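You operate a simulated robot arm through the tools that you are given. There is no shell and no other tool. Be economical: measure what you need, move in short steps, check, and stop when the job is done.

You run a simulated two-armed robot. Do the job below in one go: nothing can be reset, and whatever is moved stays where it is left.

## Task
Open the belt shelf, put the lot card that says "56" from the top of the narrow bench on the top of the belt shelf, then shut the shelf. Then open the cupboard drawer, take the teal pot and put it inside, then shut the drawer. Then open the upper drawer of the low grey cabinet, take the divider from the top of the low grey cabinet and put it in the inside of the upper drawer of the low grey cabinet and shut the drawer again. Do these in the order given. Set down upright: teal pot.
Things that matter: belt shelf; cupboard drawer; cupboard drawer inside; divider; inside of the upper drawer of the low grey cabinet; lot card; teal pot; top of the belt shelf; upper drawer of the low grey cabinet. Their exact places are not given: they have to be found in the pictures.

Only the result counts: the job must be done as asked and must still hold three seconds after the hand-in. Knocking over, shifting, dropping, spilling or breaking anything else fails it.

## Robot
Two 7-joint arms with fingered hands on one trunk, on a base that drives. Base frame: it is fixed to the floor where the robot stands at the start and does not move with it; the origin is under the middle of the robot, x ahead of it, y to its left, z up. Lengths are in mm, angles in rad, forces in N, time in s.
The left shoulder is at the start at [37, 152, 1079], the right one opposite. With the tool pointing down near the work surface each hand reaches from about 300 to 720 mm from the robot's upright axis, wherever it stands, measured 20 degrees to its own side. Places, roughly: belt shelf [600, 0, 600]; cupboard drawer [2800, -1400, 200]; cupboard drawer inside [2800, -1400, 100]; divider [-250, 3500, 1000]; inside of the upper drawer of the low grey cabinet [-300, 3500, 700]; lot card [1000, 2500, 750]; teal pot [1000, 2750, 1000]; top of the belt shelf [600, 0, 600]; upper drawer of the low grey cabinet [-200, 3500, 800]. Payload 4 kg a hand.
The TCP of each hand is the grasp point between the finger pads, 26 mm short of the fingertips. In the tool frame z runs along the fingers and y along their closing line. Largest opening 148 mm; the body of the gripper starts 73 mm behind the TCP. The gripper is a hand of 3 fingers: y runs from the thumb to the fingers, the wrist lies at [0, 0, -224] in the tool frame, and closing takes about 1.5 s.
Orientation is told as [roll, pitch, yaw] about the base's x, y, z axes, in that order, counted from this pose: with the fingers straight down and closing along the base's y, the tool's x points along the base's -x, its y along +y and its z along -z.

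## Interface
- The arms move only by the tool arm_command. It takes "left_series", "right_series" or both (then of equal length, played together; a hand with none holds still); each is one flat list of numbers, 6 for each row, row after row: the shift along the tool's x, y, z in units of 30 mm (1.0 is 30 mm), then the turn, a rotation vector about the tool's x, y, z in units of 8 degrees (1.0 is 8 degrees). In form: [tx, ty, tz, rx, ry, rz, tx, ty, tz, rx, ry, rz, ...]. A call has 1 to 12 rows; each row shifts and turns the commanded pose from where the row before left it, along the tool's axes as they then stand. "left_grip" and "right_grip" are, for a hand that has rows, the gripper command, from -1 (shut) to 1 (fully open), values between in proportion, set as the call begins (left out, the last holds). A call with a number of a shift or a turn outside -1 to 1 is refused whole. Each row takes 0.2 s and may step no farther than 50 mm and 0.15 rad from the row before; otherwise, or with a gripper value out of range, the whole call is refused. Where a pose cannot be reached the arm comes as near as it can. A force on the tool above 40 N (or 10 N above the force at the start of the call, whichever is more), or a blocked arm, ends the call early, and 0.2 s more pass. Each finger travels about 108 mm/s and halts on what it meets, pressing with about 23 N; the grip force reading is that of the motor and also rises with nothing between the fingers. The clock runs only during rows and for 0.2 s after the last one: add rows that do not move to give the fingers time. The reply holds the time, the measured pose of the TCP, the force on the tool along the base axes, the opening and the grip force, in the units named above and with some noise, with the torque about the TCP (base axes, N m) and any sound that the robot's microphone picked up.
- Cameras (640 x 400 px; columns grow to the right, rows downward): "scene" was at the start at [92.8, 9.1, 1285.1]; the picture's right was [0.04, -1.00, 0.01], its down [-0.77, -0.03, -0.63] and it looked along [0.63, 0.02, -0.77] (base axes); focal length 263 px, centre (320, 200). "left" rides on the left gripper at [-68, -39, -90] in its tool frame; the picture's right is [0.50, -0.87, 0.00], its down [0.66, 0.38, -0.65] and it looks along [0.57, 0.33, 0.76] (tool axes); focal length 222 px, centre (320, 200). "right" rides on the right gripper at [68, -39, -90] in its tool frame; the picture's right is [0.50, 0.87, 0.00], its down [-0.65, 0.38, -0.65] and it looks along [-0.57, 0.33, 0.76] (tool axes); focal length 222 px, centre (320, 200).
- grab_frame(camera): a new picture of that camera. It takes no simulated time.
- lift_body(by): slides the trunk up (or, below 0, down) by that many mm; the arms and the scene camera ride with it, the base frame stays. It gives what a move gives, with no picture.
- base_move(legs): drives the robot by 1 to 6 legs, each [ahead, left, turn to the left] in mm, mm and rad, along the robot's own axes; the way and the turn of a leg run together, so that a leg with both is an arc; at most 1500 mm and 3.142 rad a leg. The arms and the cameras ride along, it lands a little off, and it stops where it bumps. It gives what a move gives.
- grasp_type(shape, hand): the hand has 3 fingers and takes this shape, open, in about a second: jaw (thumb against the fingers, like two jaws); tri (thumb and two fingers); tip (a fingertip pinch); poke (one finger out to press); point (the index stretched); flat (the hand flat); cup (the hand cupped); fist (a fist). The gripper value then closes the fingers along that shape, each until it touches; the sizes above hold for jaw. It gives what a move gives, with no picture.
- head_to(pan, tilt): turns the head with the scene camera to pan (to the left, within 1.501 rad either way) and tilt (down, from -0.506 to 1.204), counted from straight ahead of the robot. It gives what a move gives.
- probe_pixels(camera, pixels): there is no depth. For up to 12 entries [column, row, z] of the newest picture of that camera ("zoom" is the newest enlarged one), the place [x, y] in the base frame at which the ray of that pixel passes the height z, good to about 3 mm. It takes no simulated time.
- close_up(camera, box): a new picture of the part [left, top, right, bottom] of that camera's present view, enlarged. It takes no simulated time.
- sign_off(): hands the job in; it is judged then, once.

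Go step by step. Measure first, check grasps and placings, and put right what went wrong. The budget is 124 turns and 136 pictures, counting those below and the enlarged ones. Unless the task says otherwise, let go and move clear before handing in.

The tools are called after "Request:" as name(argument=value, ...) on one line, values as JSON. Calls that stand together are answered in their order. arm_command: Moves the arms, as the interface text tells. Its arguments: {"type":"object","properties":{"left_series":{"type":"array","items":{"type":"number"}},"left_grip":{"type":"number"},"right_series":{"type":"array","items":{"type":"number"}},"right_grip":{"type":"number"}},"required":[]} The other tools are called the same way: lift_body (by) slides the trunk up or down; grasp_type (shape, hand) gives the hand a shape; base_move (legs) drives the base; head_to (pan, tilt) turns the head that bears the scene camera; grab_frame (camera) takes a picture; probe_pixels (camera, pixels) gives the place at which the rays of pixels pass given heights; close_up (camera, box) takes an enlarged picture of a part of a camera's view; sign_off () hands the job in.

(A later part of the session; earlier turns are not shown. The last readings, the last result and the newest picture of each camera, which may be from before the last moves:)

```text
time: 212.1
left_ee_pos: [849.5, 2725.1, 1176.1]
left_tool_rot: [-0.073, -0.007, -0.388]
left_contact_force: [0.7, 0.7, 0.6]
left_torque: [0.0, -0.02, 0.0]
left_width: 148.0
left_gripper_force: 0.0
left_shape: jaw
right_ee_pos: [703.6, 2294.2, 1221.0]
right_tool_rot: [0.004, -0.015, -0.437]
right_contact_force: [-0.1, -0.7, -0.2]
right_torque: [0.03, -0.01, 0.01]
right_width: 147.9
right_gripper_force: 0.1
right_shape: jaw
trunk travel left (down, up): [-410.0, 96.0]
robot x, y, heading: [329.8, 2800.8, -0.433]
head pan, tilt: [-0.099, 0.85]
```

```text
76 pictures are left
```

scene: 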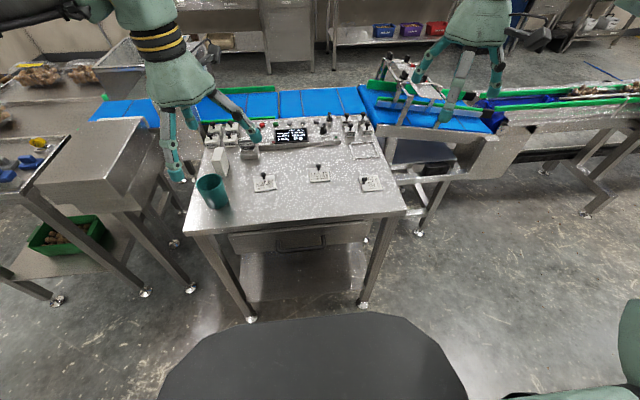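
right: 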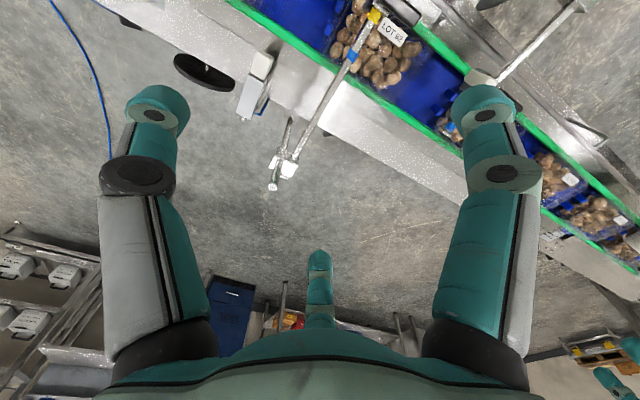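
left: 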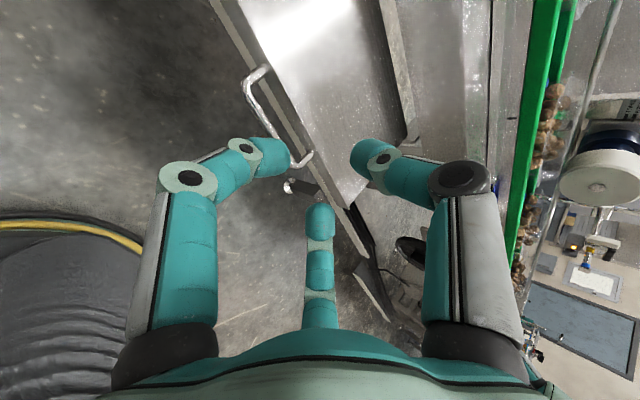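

Three cards with small knobs lie at (264,182), (319,173), (370,184), the teal pot at (213,191). I zoom to read them.

Request:
close_up(camera="scene", box=[180, 120, 420, 270])

Request:
close_up(camera="scene", box=[240, 130, 400, 230])

```text
2.67 times, centred on (300, 195) of scene
```

zoom: 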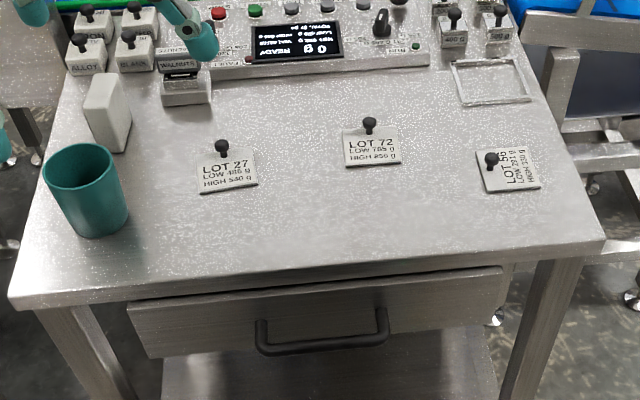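

```text
4.00 times, centred on (320, 180) of scene
```

zoom: 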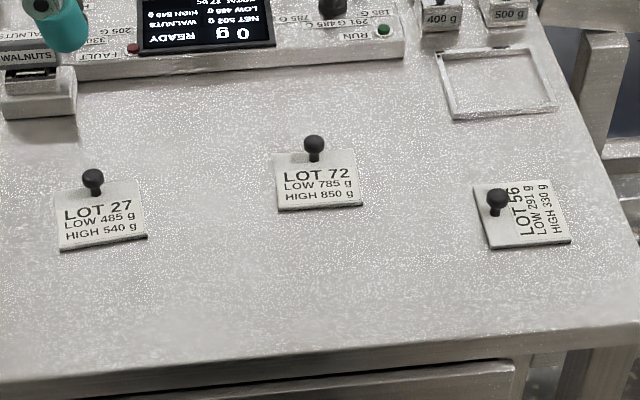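

LOT 56 is the right-hand card (zoom (497,198) is its knob). I triangulate with the right-hand camera.

Request:
probe_pixels(camera="zoom", pixels=[[497, 198, 850], [497, 198, 900], [497, 198, 950], [530, 244, 850], [530, 244, 900]])

Request:
grab_frame(camera="right")

```text
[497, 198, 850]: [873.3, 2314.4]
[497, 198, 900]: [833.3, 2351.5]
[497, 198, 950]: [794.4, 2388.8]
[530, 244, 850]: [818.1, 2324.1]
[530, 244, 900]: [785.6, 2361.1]
```

```text
73 pictures are left
```

right: 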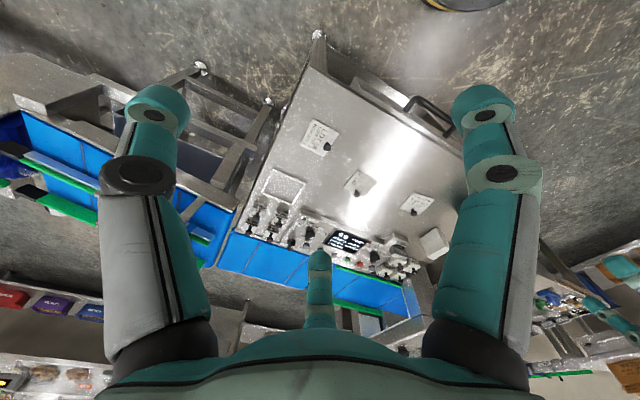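

Request:
close_up(camera="right", box=[260, 90, 420, 190])

Request:
probe_pixels(camera="right", pixels=[[328, 147, 850], [328, 147, 900], [328, 147, 950]])

```text
4.00 times, centred on (340, 140) of right
```

zoom: 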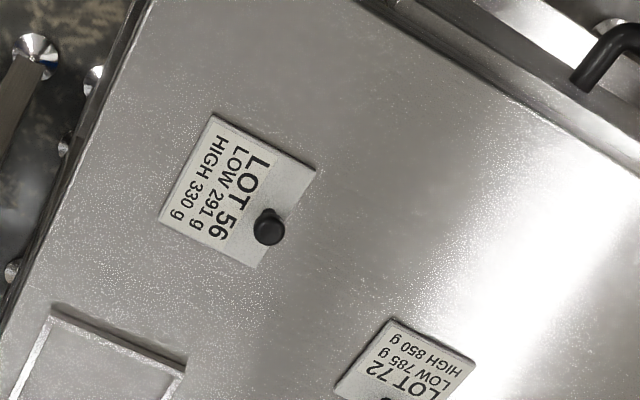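

```text
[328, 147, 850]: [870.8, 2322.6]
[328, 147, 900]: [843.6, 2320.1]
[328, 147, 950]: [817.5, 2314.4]
```

The knob is at about (865,2322), top z≈860. I move 120 mm closer and lower the trunk 150 mm, then position the right hand above it.

Request:
base_move(legs=[[120, 0, 0]])

Request:
lift_body(by=-150)

Request:
grab_frame(camera="right")

Request:
close_up(camera="scene", box=[240, 130, 480, 280])

```text
time: 213.3
left_ee_pos: [957.2, 2675.2, 1176.1]
left_tool_rot: [-0.072, -0.009, -0.392]
left_contact_force: [-0.1, 0.1, 0.1]
left_torque: [0.0, 0.04, 0.02]
left_width: 148.2
left_gripper_force: 0.0
left_shape: jaw
right_ee_pos: [809.2, 2244.1, 1223.0]
right_tool_rot: [0.002, -0.017, -0.44]
right_contact_force: [0.1, -0.4, 0.8]
right_torque: [0.01, -0.02, -0.02]
right_width: 147.7
right_gripper_force: 0.0
right_shape: jaw
trunk travel left (down, up): [-410.0, 96.0]
robot x, y, heading: [437.7, 2751.8, -0.437]
head pan, tilt: [-0.099, 0.85]
```

```text
time: 215.1
left_ee_pos: [959.7, 2674.2, 1026.6]
left_tool_rot: [-0.071, -0.007, -0.392]
left_contact_force: [-0.2, -0.9, 0.8]
left_torque: [0.0, 0.02, 0.02]
left_width: 147.5
left_gripper_force: 0.0
left_shape: jaw
right_ee_pos: [809.6, 2242.4, 1071.1]
right_tool_rot: [0.001, -0.015, -0.44]
right_contact_force: [-0.1, 1.0, -0.1]
right_torque: [0.01, 0.01, -0.02]
right_width: 147.7
right_gripper_force: 0.0
right_shape: jaw
trunk travel left (down, up): [-260.0, 246.0]
robot x, y, heading: [442.7, 2749.9, -0.434]
head pan, tilt: [-0.099, 0.85]
```

```text
71 pictures are left
```

right: 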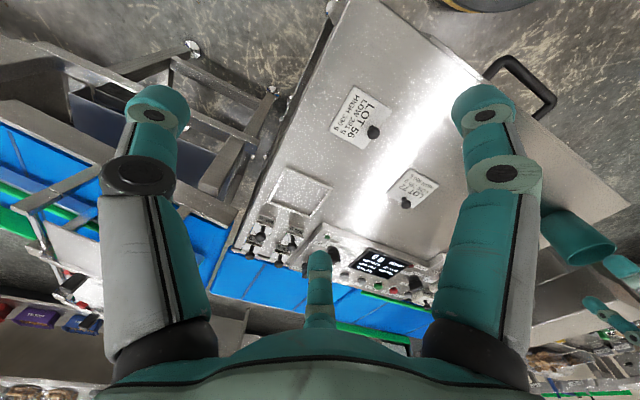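

```text
2.67 times, centred on (360, 205) of scene
```

zoom: 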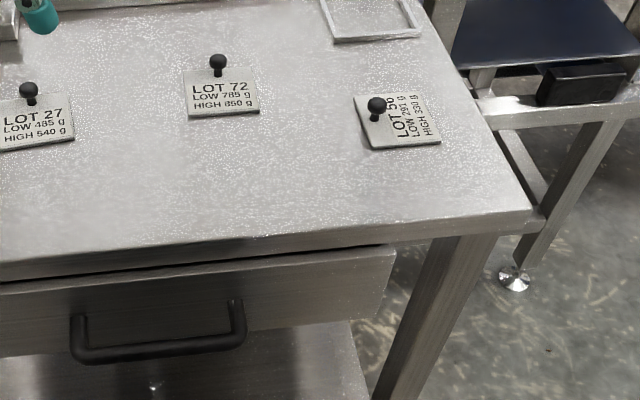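

Triangulating the knob again from both cameras.

Request:
probe_pixels(camera="right", pixels=[[373, 131, 840], [373, 131, 860], [340, 125, 825]])

Request:
probe_pixels(camera="zoom", pixels=[[376, 104, 840], [376, 104, 860], [400, 145, 825], [400, 145, 840]])

Request:
close_up(camera="right", box=[300, 70, 460, 170])

```text
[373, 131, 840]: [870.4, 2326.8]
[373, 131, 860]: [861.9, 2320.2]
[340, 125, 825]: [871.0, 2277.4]
```

```text
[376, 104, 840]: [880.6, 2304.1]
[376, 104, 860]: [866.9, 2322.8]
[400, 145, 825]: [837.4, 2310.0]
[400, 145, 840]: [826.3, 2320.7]
```

```text
4.00 times, centred on (380, 120) of right
```

zoom: 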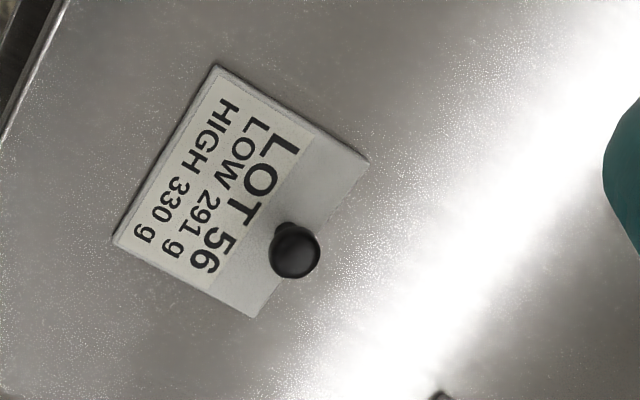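

Knob at (865,2321,858). I move the right hand over it and down to z≈930.

Request:
arm_command(right_series=[-0.13, 0.79, 0, 0, 0, 0, -0.13, 0.79, 0, 0, 0, 0, -0.13, 0.79, 0, 0, 0, 0, -0.13, 0.79, 0, 0, 0, 0, 0, 0, 0.95, 0, 0, 0, 0, 0, 0.95, 0, 0, 0, 0, 0, 0.95, 0, 0, 0, 0, 0, 0.95, 0, 0, 0, 0, 0, 0.95, 0, 0, 0], right_grip=-0.3)

Request:
grab_frame(camera="right")

```text
time: 217.1
left_ee_pos: [959.6, 2673.9, 1026.7]
left_tool_rot: [-0.071, -0.006, -0.393]
left_contact_force: [-0.7, -0.6, 0.4]
left_torque: [0.02, -0.02, 0.0]
left_width: 147.8
left_gripper_force: 0.2
left_shape: jaw
right_ee_pos: [867.7, 2321.5, 930.1]
right_tool_rot: [0.002, -0.016, -0.44]
right_contact_force: [0.5, 0.4, -0.5]
right_torque: [-0.01, 0.0, 0.0]
right_width: 52.3
right_gripper_force: 0.0
right_shape: jaw
trunk travel left (down, up): [-260.0, 246.0]
robot x, y, heading: [443.9, 2747.3, -0.438]
head pan, tilt: [-0.099, 0.85]
```

```text
68 pictures are left
```

right: 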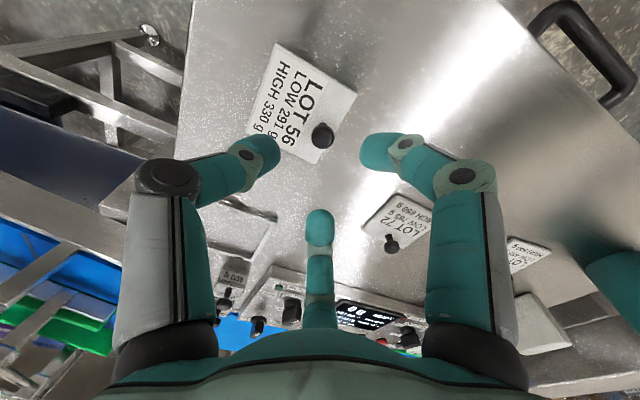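

The knob is on the approach line. I descend to z≈866 and close.

Request:
arm_command(right_series=[0, 0, 0.8, 0, 0, 0, 0, 0, 0.8, 0, 0, 0, 0, 0, 0.6, 0, 0, 0, 0, 0, 0, 0, 0, 0])

Request:
arm_command(right_series=[0, 0, 0, 0, 0, 0, 0, 0, 0, 0, 0, 0, 0, 0, 0, 0, 0, 0, 0, 0, 0, 0, 0, 0], right_grip=-1)

Request:
grab_frame(camera="right")

```text
time: 218.1
left_ee_pos: [957.2, 2675.8, 1027.3]
left_tool_rot: [-0.071, -0.009, -0.393]
left_contact_force: [0.1, 0.3, -0.2]
left_torque: [-0.01, 0.0, 0.04]
left_width: 148.1
left_gripper_force: 0.0
left_shape: jaw
right_ee_pos: [867.0, 2320.1, 870.4]
right_tool_rot: [0.003, -0.025, -0.441]
right_contact_force: [-1.1, -7.0, 35.6]
right_torque: [-1.3, 0.68, 0.11]
right_width: 56.1
right_gripper_force: 0.0
right_shape: jaw
trunk travel left (down, up): [-260.0, 246.0]
robot x, y, heading: [438.8, 2747.5, -0.436]
head pan, tilt: [-0.099, 0.85]
```

```text
time: 219.1
left_ee_pos: [956.8, 2675.3, 1028.4]
left_tool_rot: [-0.072, -0.009, -0.394]
left_contact_force: [-0.2, -1.1, 0.0]
left_torque: [0.0, 0.02, 0.02]
left_width: 147.7
left_gripper_force: 0.1
left_shape: jaw
right_ee_pos: [865.0, 2321.2, 864.6]
right_tool_rot: [0.002, -0.019, -0.44]
right_contact_force: [-3.9, -1.3, 20.1]
right_torque: [-0.16, 0.36, -0.06]
right_width: 24.7
right_gripper_force: 23.7
right_shape: jaw
trunk travel left (down, up): [-260.0, 246.0]
robot x, y, heading: [440.0, 2750.6, -0.438]
head pan, tilt: [-0.099, 0.85]
```

```text
67 pictures are left
```

right: 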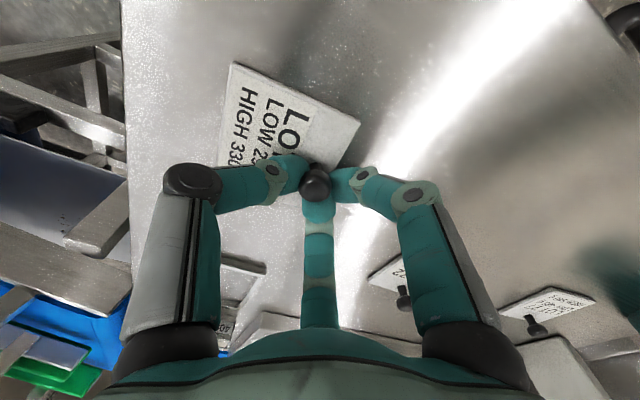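

The knob is gripped (24.7 mm, 23.7 N). I lift 60 mm and check.

Request:
arm_command(right_series=[0, 0, -0.5, 0, 0, 0, 0, 0, -0.5, 0, 0, 0, 0, 0, -1, 0, 0, 0])

Request:
grab_frame(camera="right")

Request:
close_up(camera="scene", box=[300, 130, 460, 230])

```text
time: 219.9
left_ee_pos: [957.5, 2672.8, 1026.5]
left_tool_rot: [-0.071, -0.008, -0.393]
left_contact_force: [-0.1, -0.2, -0.4]
left_torque: [-0.01, 0.0, -0.01]
left_width: 148.0
left_gripper_force: 0.0
left_shape: jaw
right_ee_pos: [866.8, 2321.3, 922.7]
right_tool_rot: [0.001, -0.015, -0.439]
right_contact_force: [0.4, 0.4, -0.6]
right_torque: [0.01, 0.01, 0.0]
right_width: 22.2
right_gripper_force: 22.2
right_shape: jaw
trunk travel left (down, up): [-260.0, 246.0]
robot x, y, heading: [441.8, 2749.4, -0.439]
head pan, tilt: [-0.099, 0.85]
```

```text
66 pictures are left
```

right: 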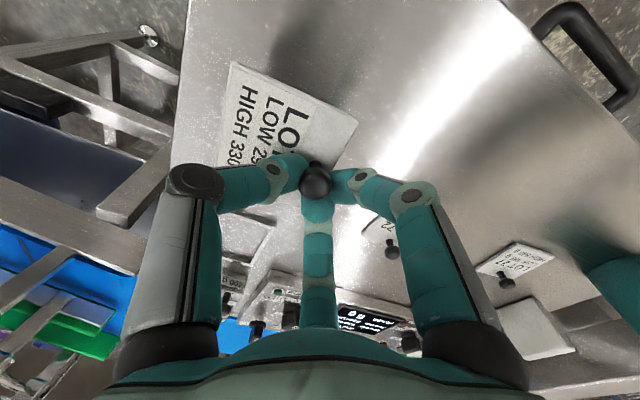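

```text
4.00 times, centred on (380, 180) of scene
```

zoom: 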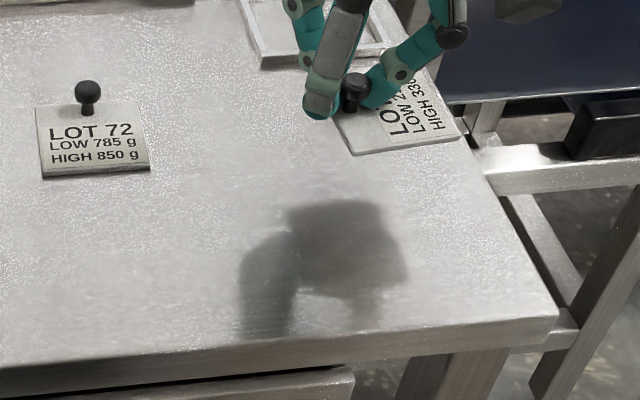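

LOT 56 is held level. I raise the trunk and drive back around to the open shelf.

Request:
lift_body(by=240)

Request:
base_move(legs=[[-110, 0, 0], [0, 0, 1.69], [670, 0, 0], [0, 0, -0.537], [1240, 0, 0], [0, 0, -1.036]])

```text
time: 222.4
left_ee_pos: [958.8, 2673.4, 1264.7]
left_tool_rot: [-0.072, -0.008, -0.391]
left_contact_force: [-0.8, 0.6, 0.5]
left_torque: [-0.04, 0.01, -0.01]
left_width: 147.8
left_gripper_force: 0.1
left_shape: jaw
right_ee_pos: [866.0, 2320.9, 1163.5]
right_tool_rot: [0.002, -0.017, -0.44]
right_contact_force: [0.1, 0.3, -0.1]
right_torque: [-0.03, 0.04, 0.01]
right_width: 22.4
right_gripper_force: 22.7
right_shape: jaw
trunk travel left (down, up): [-500.0, 6.0]
robot x, y, heading: [435.5, 2746.0, -0.436]
head pan, tilt: [-0.099, 0.85]
```

```text
time: 240.9
left_ee_pos: [2030.3, 4208.8, 1265.8]
left_tool_rot: [-0.071, -0.009, -0.296]
left_contact_force: [0.0, -0.6, 0.1]
left_torque: [0.04, 0.0, -0.03]
left_width: 147.7
left_gripper_force: 0.0
left_shape: jaw
right_ee_pos: [1970.9, 3849.0, 1162.9]
right_tool_rot: [0.003, -0.015, -0.342]
right_contact_force: [0.0, 0.3, 0.5]
right_torque: [0.03, -0.02, -0.02]
right_width: 22.0
right_gripper_force: 22.4
right_shape: jaw
trunk travel left (down, up): [-500.0, 6.0]
robot x, y, heading: [1507.8, 4234.0, -0.338]
head pan, tilt: [-0.099, 0.85]
```

Next legs: through the passage and down the aisle.

Request:
base_move(legs=[[0, 0, 0.039], [1100, 0, 0], [0, 0, -0.813], [900, 0, 0], [0, 0, -0.876]])

```text
time: 255.7
left_ee_pos: [2936.9, 2604.8, 1265.5]
left_tool_rot: [-0.071, -0.006, -1.914]
left_contact_force: [-0.5, -0.1, 0.8]
left_torque: [0.0, 0.0, 0.02]
left_width: 147.9
left_gripper_force: 0.0
left_shape: jaw
right_ee_pos: [2579.9, 2679.5, 1162.2]
right_tool_rot: [0.002, -0.014, -1.961]
right_contact_force: [-0.8, 0.2, 0.4]
right_torque: [0.03, -0.05, 0.0]
right_width: 21.9
right_gripper_force: 23.0
right_shape: jaw
trunk travel left (down, up): [-500.0, 6.0]
robot x, y, heading: [2982.5, 3128.7, -1.961]
head pan, tilt: [-0.099, 0.85]
```

Request:
base_move(legs=[[0, 0, -0.024], [1500, 0, 0], [1500, 0, 0], [830, 0, 0], [0, 0, -1.563]])

Request:
head_to(pan=0.0, tilt=0.9)

Request:
grab_frame(camera="scene")

```text
time: 278.4
left_ee_pos: [972.4, -332.0, 1265.8]
left_tool_rot: [-0.072, -0.007, 2.774]
left_contact_force: [0.6, -0.3, 0.2]
left_torque: [0.03, 0.01, -0.03]
left_width: 147.9
left_gripper_force: 0.0
left_shape: jaw
right_ee_pos: [1058.1, 22.9, 1164.7]
right_tool_rot: [0.001, -0.015, 2.726]
right_contact_force: [-0.3, -0.1, 0.1]
right_torque: [0.0, 0.0, 0.02]
right_width: 21.6
right_gripper_force: 23.2
right_shape: jaw
trunk travel left (down, up): [-500.0, 6.0]
robot x, y, heading: [1496.2, -390.2, 2.731]
head pan, tilt: [-0.099, 0.85]
```

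```text
time: 279.0
left_ee_pos: [973.9, -330.9, 1265.7]
left_tool_rot: [-0.071, -0.007, 2.772]
left_contact_force: [0.7, -0.3, -0.9]
left_torque: [0.01, -0.03, 0.02]
left_width: 148.2
left_gripper_force: 0.2
left_shape: jaw
right_ee_pos: [1057.8, 23.9, 1163.2]
right_tool_rot: [0.001, -0.014, 2.727]
right_contact_force: [0.2, 1.0, 0.9]
right_torque: [0.01, 0.02, -0.01]
right_width: 21.6
right_gripper_force: 23.0
right_shape: jaw
trunk travel left (down, up): [-500.0, 6.0]
robot x, y, heading: [1491.9, -389.6, 2.73]
head pan, tilt: [0.0, 0.901]
```

```text
64 pictures are left
```

scene: 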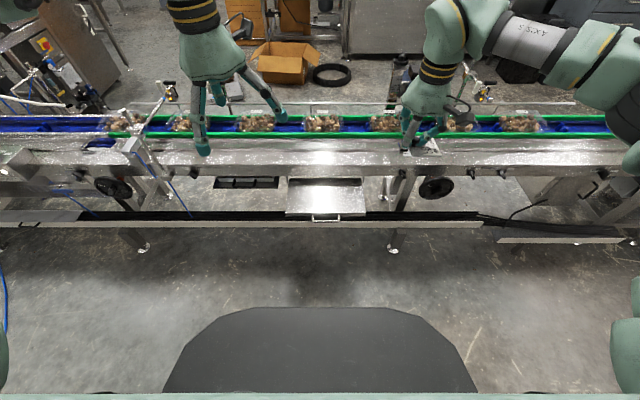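

The open shelf is at (288–367,178–215). I measure it from this angle.

Request:
probe_pixels(camera="scene", pixels=[[287, 212, 640], [367, 213, 640], [363, 181, 640], [289, 179, 640], [327, 196, 640], [312, 219, 626], [340, 219, 626]])

Request:
close_up(camera="scene", box=[260, 150, 420, 250])

```text
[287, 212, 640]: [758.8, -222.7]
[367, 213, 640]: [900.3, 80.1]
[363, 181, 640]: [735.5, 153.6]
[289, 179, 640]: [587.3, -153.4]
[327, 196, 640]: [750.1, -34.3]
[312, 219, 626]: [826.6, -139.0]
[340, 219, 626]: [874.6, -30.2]
```

```text
4.00 times, centred on (340, 200) of scene
```

zoom: 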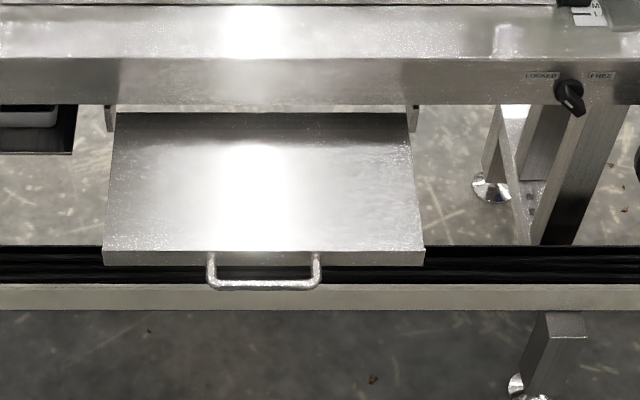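

Shelf plate spans (759,-223),(900,80),(735,154),(587,-153) at z≈640. I drive so the card is over its centre, then lower.

Request:
base_move(legs=[[255, 182, 0]])

Request:
lift_body(by=-400)

Request:
grab_frame(camera="scene")

Request:
grab_frame(camera="right")

```text
time: 281.1
left_ee_pos: [671.9, -393.5, 1267.2]
left_tool_rot: [-0.07, -0.009, 2.769]
left_contact_force: [0.1, 0.1, 0.9]
left_torque: [0.01, 0.02, 0.01]
left_width: 147.7
left_gripper_force: 0.0
left_shape: jaw
right_ee_pos: [757.6, -37.6, 1163.8]
right_tool_rot: [0.004, -0.018, 2.722]
right_contact_force: [0.3, -0.8, -0.3]
right_torque: [0.0, 0.03, -0.01]
right_width: 21.6
right_gripper_force: 22.9
right_shape: jaw
trunk travel left (down, up): [-500.0, 6.0]
robot x, y, heading: [1189.5, -457.4, 2.726]
head pan, tilt: [0.0, 0.901]
```

```text
time: 285.0
left_ee_pos: [669.4, -394.5, 865.3]
left_tool_rot: [-0.071, -0.007, 2.769]
left_contact_force: [-0.1, -1.6, -0.6]
left_torque: [-0.03, -0.01, 0.01]
left_width: 147.8
left_gripper_force: 0.0
left_shape: jaw
right_ee_pos: [753.9, -39.7, 763.2]
right_tool_rot: [0.001, -0.014, 2.721]
right_contact_force: [-0.2, 0.0, 0.3]
right_torque: [-0.02, 0.0, -0.02]
right_width: 21.8
right_gripper_force: 23.2
right_shape: jaw
trunk travel left (down, up): [-100.0, 406.0]
robot x, y, heading: [1189.1, -458.5, 2.725]
head pan, tilt: [0.0, 0.901]
```

```text
62 pictures are left
```

scene: 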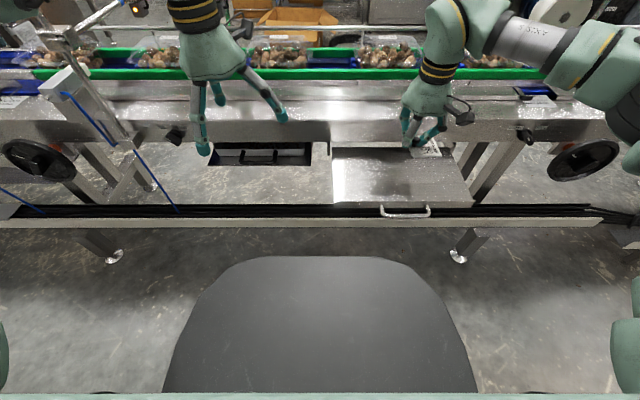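

```text
61 pictures are left
```

right: 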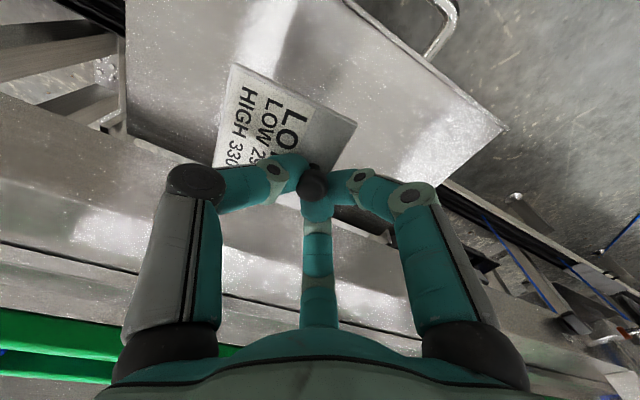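

The card is over the shelf. I descend most of the way, then in small steps.

Request:
arm_command(right_series=[0, 0, 0.8, 0, 0, 0, 0, 0, 0.8, 0, 0, 0, 0, 0, 0.7, 0, 0, 0, 0, 0, 0.2, 0, 0, 0, 0, 0, 0.2, 0, 0, 0])

Request:
close_up(camera="scene", box=[330, 100, 490, 200])

```text
time: 286.2
left_ee_pos: [669.2, -394.3, 866.6]
left_tool_rot: [-0.072, -0.008, 2.771]
left_contact_force: [0.7, 0.2, 0.3]
left_torque: [0.01, 0.0, 0.0]
left_width: 147.9
left_gripper_force: 0.1
left_shape: jaw
right_ee_pos: [755.2, -38.5, 683.9]
right_tool_rot: [0.002, -0.014, 2.723]
right_contact_force: [-0.9, -0.2, -0.3]
right_torque: [-0.02, -0.01, 0.0]
right_width: 21.9
right_gripper_force: 23.0
right_shape: jaw
trunk travel left (down, up): [-100.0, 406.0]
robot x, y, heading: [1191.5, -456.1, 2.722]
head pan, tilt: [0.0, 0.901]
```

```text
4.00 times, centred on (410, 150) of scene
```

zoom: 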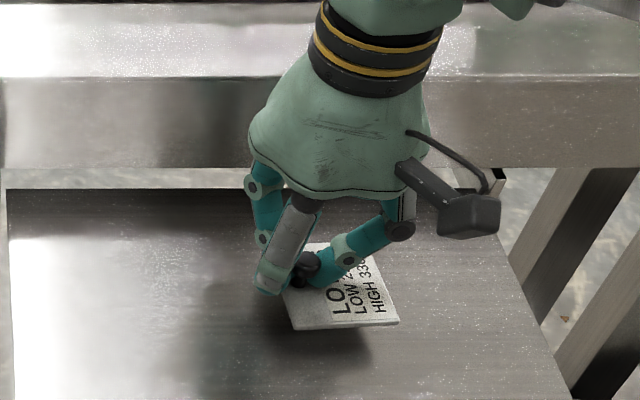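

Request:
arm_command(right_series=[0, 0, 0.2, 0, 0, 0, 0, 0, 0.15, 0, 0, 0, 0, 0, 0.15, 0, 0, 0, 0, 0, 0, 0, 0, 0])

Request:
close_up(camera="scene", box=[330, 100, 490, 200])

```text
time: 287.2
left_ee_pos: [668.7, -394.1, 865.9]
left_tool_rot: [-0.071, -0.007, 2.771]
left_contact_force: [0.1, -0.7, -0.7]
left_torque: [-0.01, 0.04, 0.01]
left_width: 147.8
left_gripper_force: 0.0
left_shape: jaw
right_ee_pos: [753.1, -38.5, 667.5]
right_tool_rot: [0.001, -0.015, 2.722]
right_contact_force: [-0.5, -0.1, 0.1]
right_torque: [0.0, -0.02, -0.01]
right_width: 21.7
right_gripper_force: 22.5
right_shape: jaw
trunk travel left (down, up): [-100.0, 406.0]
robot x, y, heading: [1191.2, -458.0, 2.726]
head pan, tilt: [0.0, 0.901]
```

```text
4.00 times, centred on (410, 150) of scene
```

zoom: 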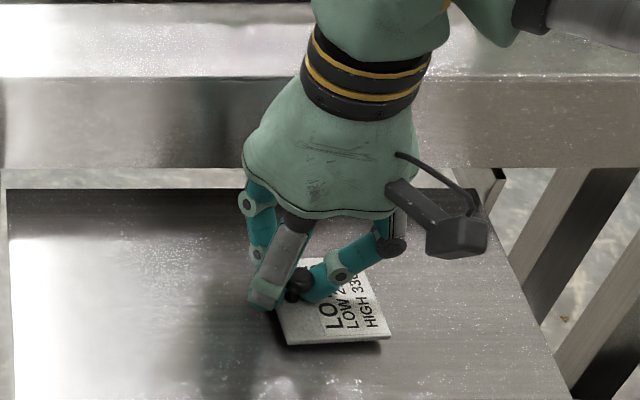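

Still just above the plate; small steps down until contact.

Request:
arm_command(right_series=[0, 0, 0.1, 0, 0, 0, 0, 0, 0.1, 0, 0, 0, 0, 0, 0.1, 0, 0, 0, 0, 0, 0.1, 0, 0, 0, 0, 0, 0, 0, 0, 0])

Request:
close_up(camera="scene", box=[350, 110, 450, 200])

```text
time: 288.4
left_ee_pos: [670.7, -395.6, 867.5]
left_tool_rot: [-0.072, -0.008, 2.77]
left_contact_force: [0.4, 0.0, 0.1]
left_torque: [0.01, -0.01, -0.04]
left_width: 147.8
left_gripper_force: 0.1
left_shape: jaw
right_ee_pos: [753.4, -38.1, 657.1]
right_tool_rot: [0.004, -0.023, 2.724]
right_contact_force: [-0.6, 3.5, 21.8]
right_torque: [0.15, -0.25, 0.05]
right_width: 22.6
right_gripper_force: 23.0
right_shape: jaw
trunk travel left (down, up): [-100.0, 406.0]
robot x, y, heading: [1190.3, -455.6, 2.721]
head pan, tilt: [0.0, 0.901]
```

```text
4.44 times, centred on (400, 155) of scene
```

zoom: 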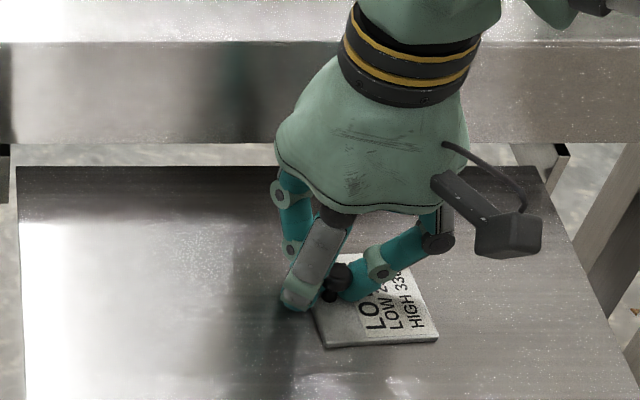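

Contact made (22 N). I open and lift away straight.

Request:
arm_command(right_series=[0, 0, -0.15, 0, 0, 0, 0, 0, 0, 0, 0, 0, 0, 0, 0, 0, 0, 0, 0, 0, 0, 0, 0, 0], right_grip=-0.3)

Request:
arm_command(right_series=[0, 0, -0.7, 0, 0, 0, 0, 0, -1, 0, 0, 0, 0, 0, -1, 0, 0, 0, 0, 0, -1, 0, 0, 0, 0, 0, -1, 0, 0, 0, 0, 0, -1, 0, 0, 0])

Request:
close_up(camera="scene", box=[320, 100, 480, 220])

```text
time: 289.4
left_ee_pos: [670.5, -394.9, 865.8]
left_tool_rot: [-0.073, -0.008, 2.769]
left_contact_force: [0.7, 0.8, 1.0]
left_torque: [-0.02, -0.03, 0.0]
left_width: 147.9
left_gripper_force: 0.1
left_shape: jaw
right_ee_pos: [753.9, -38.2, 660.5]
right_tool_rot: [0.001, -0.014, 2.725]
right_contact_force: [-1.2, -2.8, 10.1]
right_torque: [0.16, -0.12, -0.02]
right_width: 49.7
right_gripper_force: 0.0
right_shape: jaw
trunk travel left (down, up): [-100.0, 406.0]
robot x, y, heading: [1192.6, -457.3, 2.723]
head pan, tilt: [0.0, 0.901]
```

```text
time: 290.8
left_ee_pos: [668.5, -393.9, 865.8]
left_tool_rot: [-0.071, -0.008, 2.77]
left_contact_force: [0.3, 0.1, -0.1]
left_torque: [0.01, 0.02, -0.01]
left_width: 147.9
left_gripper_force: 0.1
left_shape: jaw
right_ee_pos: [756.5, -37.9, 830.4]
right_tool_rot: [0.001, -0.016, 2.727]
right_contact_force: [0.1, -0.1, -0.2]
right_torque: [0.01, -0.02, -0.03]
right_width: 51.5
right_gripper_force: 0.0
right_shape: jaw
trunk travel left (down, up): [-100.0, 406.0]
robot x, y, heading: [1192.2, -456.2, 2.729]
head pan, tilt: [0.0, 0.901]
```

```text
3.33 times, centred on (400, 160) of scene
```

zoom: 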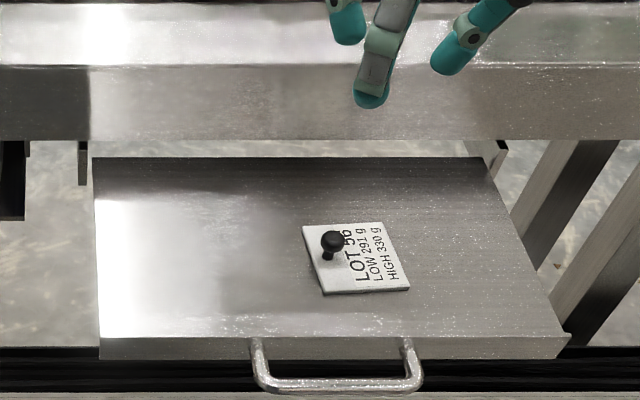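

The card lies flat on the shelf. I close the right fingers, move in front of the handle, and lower to bar height to push the shelf shut.

Request:
arm_command(right_series=[0.92, 0, 0, 0, 0, 0, 0.92, 0, 0, 0, 0, 0, 0.92, 0, 0, 0, 0, 0, 0.92, 0, 0, 0, 0, 0, 0.92, 0, 0, 0, 0, 0, 0.92, 0, 0, 0, 0, 0, 0, 0, 1, 0, 0, 0, 0, 0, 1, 0, 0, 0, 0, 0, 1, 0, 0, 0, 0, 0, 1, 0, 0, 0, 0, 0, 1, 0, 0, 0, 0, 0, 1, 0, 0, 0], right_grip=-1)

Request:
grab_frame(camera="right")

Request:
close_up(camera="scene", box=[320, 120, 480, 240])

```text
time: 293.4
left_ee_pos: [668.8, -393.2, 865.4]
left_tool_rot: [-0.071, -0.007, 2.77]
left_contact_force: [-0.1, -0.2, 0.9]
left_torque: [0.01, 0.0, -0.01]
left_width: 147.7
left_gripper_force: 0.0
left_shape: jaw
right_ee_pos: [903.5, -104.7, 648.2]
right_tool_rot: [0.002, -0.016, 2.723]
right_contact_force: [-0.1, 0.3, -0.6]
right_torque: [-0.04, 0.03, 0.01]
right_width: 0.1
right_gripper_force: 22.9
right_shape: jaw
trunk travel left (down, up): [-100.0, 406.0]
robot x, y, heading: [1190.1, -459.6, 2.725]
head pan, tilt: [0.0, 0.901]
```

```text
56 pictures are left
```

right: 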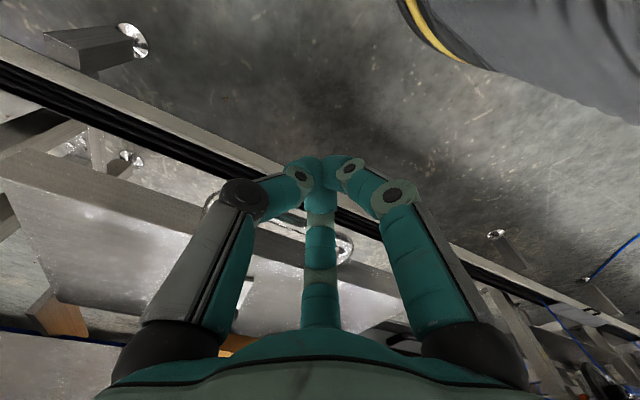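

```text
3.33 times, centred on (400, 180) of scene
```

zoom: 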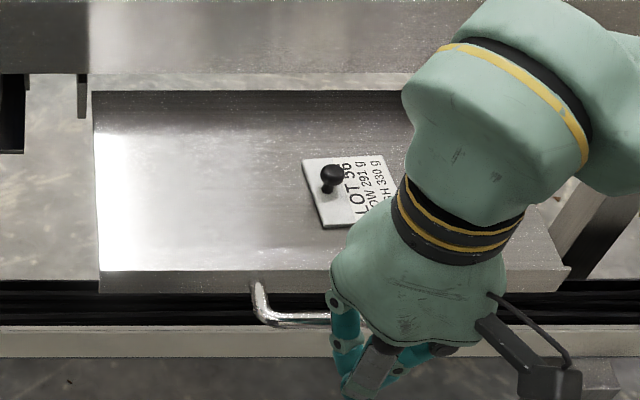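

I shift 20 mm toward the handle's middle, lower 20 mm, and push gently.

Request:
arm_command(right_series=[0, 0.7, 0.35, 0, 0, 0, 0, 0.3, 0.35, 0, 0, 0, -0.5, 0, 0, 0, 0, 0, -0.5, 0, 0, 0, 0, 0, -0.5, 0, 0, 0, 0, 0, -0.5, 0, 0, 0, 0, 0, -0.5, 0, 0, 0, 0, 0, -0.5, 0, 0, 0, 0, 0, -0.5, 0, 0, 0, 0, 0, -0.5, 0, 0, 0, 0, 0])

Request:
close_up(camera="scene", box=[320, 120, 480, 240])

```text
time: 295.6
left_ee_pos: [670.4, -393.9, 865.8]
left_tool_rot: [-0.071, -0.007, 2.769]
left_contact_force: [0.4, -0.5, 0.0]
left_torque: [-0.02, 0.01, -0.01]
left_width: 147.6
left_gripper_force: 0.0
left_shape: jaw
right_ee_pos: [782.2, -84.5, 629.9]
right_tool_rot: [0.001, -0.015, 2.722]
right_contact_force: [1.4, -1.6, 1.0]
right_torque: [0.01, 0.03, 0.05]
right_width: 0.0
right_gripper_force: 22.2
right_shape: jaw
trunk travel left (down, up): [-100.0, 406.0]
robot x, y, heading: [1188.2, -458.3, 2.73]
head pan, tilt: [0.0, 0.901]
```

```text
3.33 times, centred on (400, 180) of scene
```

zoom: 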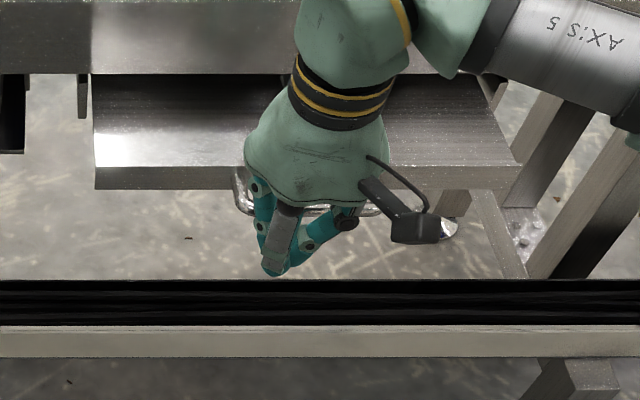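

The shelf is gliding in with almost no force. I keep pushing in small steps until it stops.

Request:
arm_command(right_series=[-0.5, 0, 0, 0, 0, 0, -0.5, 0, 0, 0, 0, 0, -0.5, 0, 0, 0, 0, 0, -0.5, 0, 0, 0, 0, 0, -0.5, 0, 0, 0, 0, 0, -0.4, 0, 0, 0, 0, 0, -0.3, 0, 0, 0, 0, 0, -0.3, 0, 0, 0, 0, 0])

Request:
close_up(camera="scene", box=[320, 120, 480, 240])

```text
time: 297.4
left_ee_pos: [671.0, -394.4, 867.3]
left_tool_rot: [-0.071, -0.011, 2.77]
left_contact_force: [0.8, 1.2, 0.2]
left_torque: [-0.04, 0.0, 0.01]
left_width: 148.0
left_gripper_force: 0.0
left_shape: jaw
right_ee_pos: [690.4, -42.9, 630.0]
right_tool_rot: [0.002, -0.009, 2.725]
right_contact_force: [29.2, -10.5, -0.5]
right_torque: [0.69, 1.91, 0.38]
right_width: 0.0
right_gripper_force: 23.2
right_shape: jaw
trunk travel left (down, up): [-100.0, 406.0]
robot x, y, heading: [1189.8, -455.5, 2.725]
head pan, tilt: [0.0, 0.901]
```

```text
3.33 times, centred on (400, 180) of scene
```

zoom: 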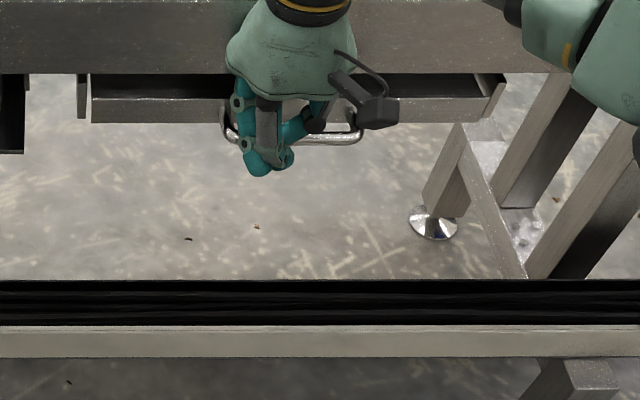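

Stopped at 30 N with the front back at its closed place. I back off and check.

Request:
arm_command(right_series=[0.5, 0, 0, 0, 0, 0, 1, 0, 0, 0, 0, 0, 1, 0, 0, 0, 0, 0, 1, 0, 0, 0, 0, 0, 1, 0, 0, 0, 0, 0, 1, 0, 0, 0, 0, 0, 0, 0, -1, 0, 0, 0, 0, 0, -1, 0, 0, 0, 0, 0, -1, 0, 0, 0, 0, 0, -1, 0, 0, 0, 0, 0, -1, 0, 0, 0, 0, 0, -1, 0, 0, 0], right_grip=-1)

Request:
base_move(legs=[[-250, 0, 0]])

Request:
close_up(camera="scene", box=[300, 80, 460, 180])

```text
time: 300.0
left_ee_pos: [668.5, -394.4, 865.6]
left_tool_rot: [-0.07, -0.006, 2.769]
left_contact_force: [0.2, 0.2, 0.1]
left_torque: [0.01, 0.01, 0.01]
left_width: 147.9
left_gripper_force: 0.0
left_shape: jaw
right_ee_pos: [839.4, -111.5, 809.8]
right_tool_rot: [0.002, -0.016, 2.722]
right_contact_force: [-0.6, 0.0, 0.3]
right_torque: [-0.01, 0.02, 0.0]
right_width: 0.0
right_gripper_force: 23.0
right_shape: jaw
trunk travel left (down, up): [-100.0, 406.0]
robot x, y, heading: [1191.4, -457.1, 2.726]
head pan, tilt: [0.0, 0.901]
```

```text
time: 301.8
left_ee_pos: [895.1, -494.3, 866.8]
left_tool_rot: [-0.071, -0.009, 2.773]
left_contact_force: [-0.2, -0.1, -0.5]
left_torque: [0.06, 0.02, 0.03]
left_width: 148.1
left_gripper_force: 0.1
left_shape: jaw
right_ee_pos: [1063.7, -210.3, 810.8]
right_tool_rot: [0.003, -0.015, 2.726]
right_contact_force: [1.4, -0.2, 0.4]
right_torque: [0.01, 0.0, -0.01]
right_width: 0.2
right_gripper_force: 23.2
right_shape: jaw
trunk travel left (down, up): [-100.0, 406.0]
robot x, y, heading: [1413.6, -556.8, 2.729]
head pan, tilt: [0.0, 0.901]
```

```text
4.00 times, centred on (380, 130) of scene
```

zoom: 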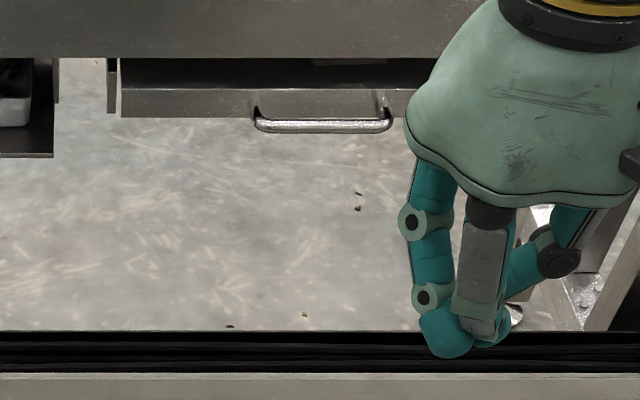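

The shelf is shut with the card on it (just visible at zoom (330,60)). Now to the cupboard: I turn around to the right and approach its bottom drawer.

Request:
base_move(legs=[[0, 0, -1.57], [0, 0, -1.57], [500, -337, 0]])

Request:
head_to(pan=0.0, tilt=0.75)

Request:
grab_frame(camera="scene")

```text
time: 312.8
left_ee_pos: [2269.8, -1114.1, 865.9]
left_tool_rot: [-0.072, -0.007, -0.353]
left_contact_force: [0.4, -0.7, -0.4]
left_torque: [0.02, -0.01, -0.04]
left_width: 147.8
left_gripper_force: 0.1
left_shape: jaw
right_ee_pos: [2105.9, -1400.8, 808.5]
right_tool_rot: [0.001, -0.015, -0.399]
right_contact_force: [-0.4, -0.1, -0.5]
right_torque: [0.02, -0.02, -0.01]
right_width: 0.2
right_gripper_force: 22.8
right_shape: jaw
trunk travel left (down, up): [-100.0, 406.0]
robot x, y, heading: [1747.8, -1060.5, -0.399]
head pan, tilt: [0.0, 0.901]
```

```text
time: 313.5
left_ee_pos: [2269.2, -1114.1, 865.3]
left_tool_rot: [-0.073, -0.007, -0.356]
left_contact_force: [0.2, -0.5, 0.0]
left_torque: [0.02, 0.05, -0.01]
left_width: 148.1
left_gripper_force: 0.0
left_shape: jaw
right_ee_pos: [2103.9, -1399.7, 809.4]
right_tool_rot: [0.001, -0.016, -0.4]
right_contact_force: [0.5, -0.3, -0.4]
right_torque: [0.01, -0.01, -0.02]
right_width: 0.0
right_gripper_force: 23.2
right_shape: jaw
trunk travel left (down, up): [-100.0, 406.0]
robot x, y, heading: [1749.1, -1064.0, -0.398]
head pan, tilt: [0.0, 0.75]
```

```text
51 pictures are left
```

scene: 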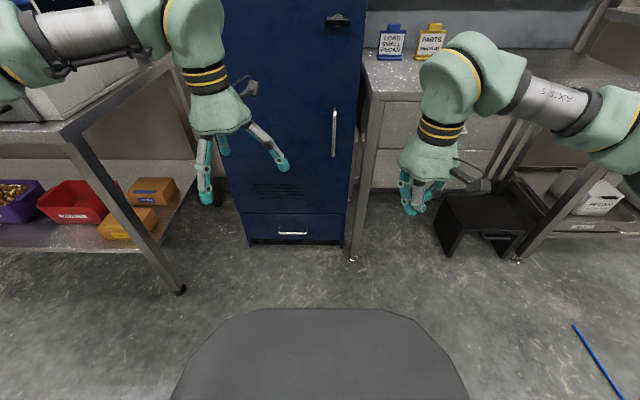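

The drawer handle is at (293,234). I lower the trunk fully and triangulate with the left camera.

Request:
lift_body(by=-98)

Request:
grab_frame(camera="left")

Request:
close_up(camera="scene", box=[220, 150, 380, 250])

```text
time: 314.8
left_ee_pos: [2269.8, -1114.3, 769.8]
left_tool_rot: [-0.074, -0.006, -0.355]
left_contact_force: [0.8, -0.3, -0.4]
left_torque: [-0.05, 0.01, 0.0]
left_width: 147.9
left_gripper_force: 0.1
left_shape: jaw
right_ee_pos: [2103.9, -1399.6, 713.3]
right_tool_rot: [0.001, -0.018, -0.401]
right_contact_force: [-0.6, -0.2, 0.9]
right_torque: [-0.01, -0.01, 0.0]
right_width: 0.1
right_gripper_force: 23.0
right_shape: jaw
trunk travel left (down, up): [-2.0, 504.0]
robot x, y, heading: [1748.8, -1058.9, -0.397]
head pan, tilt: [0.0, 0.75]
```

```text
50 pictures are left
```

left: 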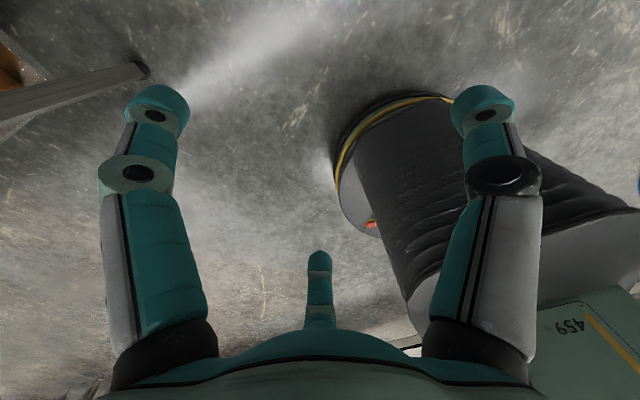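

```text
4.00 times, centred on (300, 200) of scene
```

zoom: 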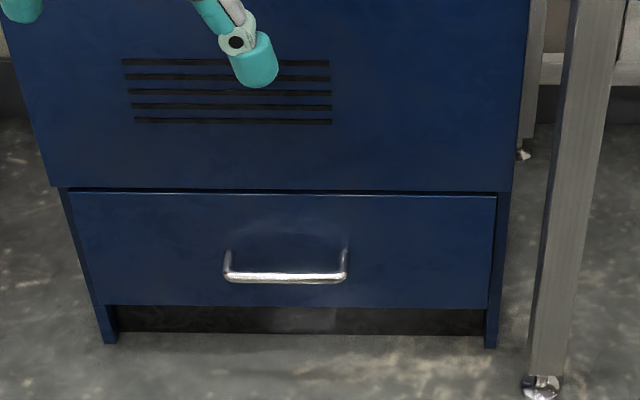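

I measure the front plane from its feet and intersect the handle ray.

Request:
probe_pixels(camera="zoom", pixels=[[105, 343, 0], [492, 347, 0], [226, 278, 150], [346, 278, 150], [226, 278, 200], [346, 278, 200], [285, 192, 280], [285, 192, 320], [300, 306, 100], [300, 306, 60], [285, 278, 120]])

```text
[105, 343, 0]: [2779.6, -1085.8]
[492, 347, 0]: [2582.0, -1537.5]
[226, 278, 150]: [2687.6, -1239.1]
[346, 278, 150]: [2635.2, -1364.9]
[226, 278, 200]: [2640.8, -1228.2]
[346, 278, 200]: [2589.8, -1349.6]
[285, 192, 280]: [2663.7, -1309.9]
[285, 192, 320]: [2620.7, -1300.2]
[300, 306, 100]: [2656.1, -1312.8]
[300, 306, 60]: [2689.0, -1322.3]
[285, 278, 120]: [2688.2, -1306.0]
```

The bar is at about (2648,-1298,165). I turn the left hand to the 45° pose and then lower it.

Request:
arm_command(left_series=[0, 0, 0, 0.366, -0.366, -0.885, 0, 0, 0, 0.366, -0.366, -0.885, 0, 0, 0, 0.366, -0.366, -0.885, 0, 0, 0, 0.366, -0.366, -0.885, 0, 0, 0, 0.366, -0.366, -0.885, 0, 0, 0, 0.366, -0.366, -0.885, 0, 0, 0, 0.366, -0.366, -0.885, 0, 0, 0, 0.366, -0.366, -0.885, 0, 0, 0, 0.366, -0.366, -0.885, 0, 0, 0, 0.366, -0.366, -0.885, 0, 0, 0, 0.366, -0.366, -0.885, 0, 0, 0, 0.366, -0.366, -0.885], left_grip=-0.45)

Request:
arm_command(left_series=[-0.09, 0.92, 0.91, 0, 0, 0, -0.09, 0.92, 0.91, 0, 0, 0, -0.09, 0.92, 0.91, 0, 0, 0, -0.09, 0.92, 0.91, 0, 0, 0, -0.09, 0.92, 0.91, 0, 0, 0, -0.09, 0.92, 0.91, 0, 0, 0, -0.09, 0.92, 0.91, 0, 0, 0, -0.09, 0.92, 0.91, 0, 0, 0, -0.09, 0.92, 0.91, 0, 0, 0, -0.09, 0.92, 0.91, 0, 0, 0, -0.09, 0.92, 0.91, 0, 0, 0, -0.09, 0.92, 0.91, 0, 0, 0])

```text
time: 317.4
left_ee_pos: [2271.0, -1114.3, 768.4]
left_tool_rot: [-0.791, 0.074, 1.218]
left_contact_force: [-0.3, 0.0, -0.5]
left_torque: [0.0, 0.01, 0.02]
left_width: 40.9
left_gripper_force: 0.0
left_shape: jaw
right_ee_pos: [2104.9, -1401.4, 712.4]
right_tool_rot: [0.002, -0.016, -0.401]
right_contact_force: [-0.2, 0.0, 0.5]
right_torque: [-0.01, -0.02, -0.02]
right_width: 0.0
right_gripper_force: 22.9
right_shape: jaw
trunk travel left (down, up): [-2.0, 504.0]
robot x, y, heading: [1744.4, -1057.6, -0.398]
head pan, tilt: [0.0, 0.75]
```

```text
time: 320.0
left_ee_pos: [2337.3, -1218.4, 467.6]
left_tool_rot: [-0.757, 0.053, 1.233]
left_contact_force: [0.1, 0.0, 0.4]
left_torque: [0.02, 0.02, -0.02]
left_width: 40.8
left_gripper_force: 0.1
left_shape: jaw
left hand out of reach, approached as far as the arm can: row 4, 5, 6, 7, 8, 9, 10, 11, 12
right_ee_pos: [2103.6, -1399.7, 712.9]
right_tool_rot: [0.002, -0.017, -0.399]
right_contact_force: [0.2, -0.1, 0.5]
right_torque: [0.0, -0.03, 0.01]
right_width: 0.2
right_gripper_force: 23.2
right_shape: jaw
trunk travel left (down, up): [-2.0, 504.0]
robot x, y, heading: [1749.5, -1060.6, -0.399]
head pan, tilt: [0.0, 0.75]
```

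It's out of reach that close in; at a larger stand-off the 45° pose should work. I push the command forward 150 mm and see.

Request:
arm_command(left_series=[0.05, -0.7, 0.71, 0, 0, 0, 0.05, -0.7, 0.71, 0, 0, 0, 0.05, -0.7, 0.71, 0, 0, 0, 0.05, -0.7, 0.71, 0, 0, 0, 0.05, -0.7, 0.71, 0, 0, 0, 0, 0, 0, 0, 0, 0])

Request:
grab_frame(camera="scene")

```text
time: 321.4
left_ee_pos: [2474.9, -1276.7, 471.6]
left_tool_rot: [-0.793, 0.072, 1.218]
left_contact_force: [0.3, 0.2, 1.0]
left_torque: [0.02, 0.01, 0.0]
left_width: 40.6
left_gripper_force: 0.1
left_shape: jaw
right_ee_pos: [2104.0, -1401.3, 712.0]
right_tool_rot: [0.002, -0.015, -0.4]
right_contact_force: [0.9, -0.2, 0.0]
right_torque: [0.02, 0.04, 0.01]
right_width: 0.1
right_gripper_force: 23.0
right_shape: jaw
trunk travel left (down, up): [-2.0, 504.0]
robot x, y, heading: [1749.7, -1059.5, -0.396]
head pan, tilt: [0.0, 0.75]
```

```text
48 pictures are left
```

scene: 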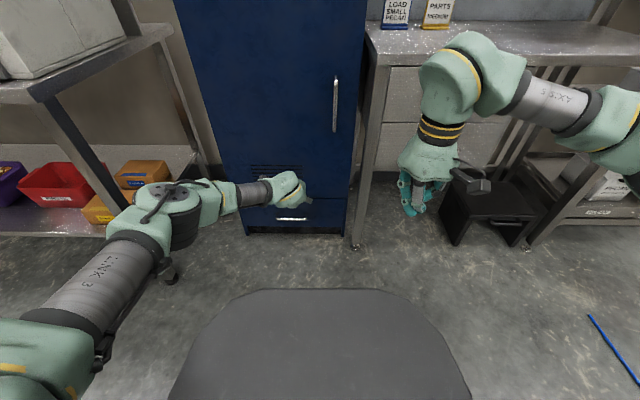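

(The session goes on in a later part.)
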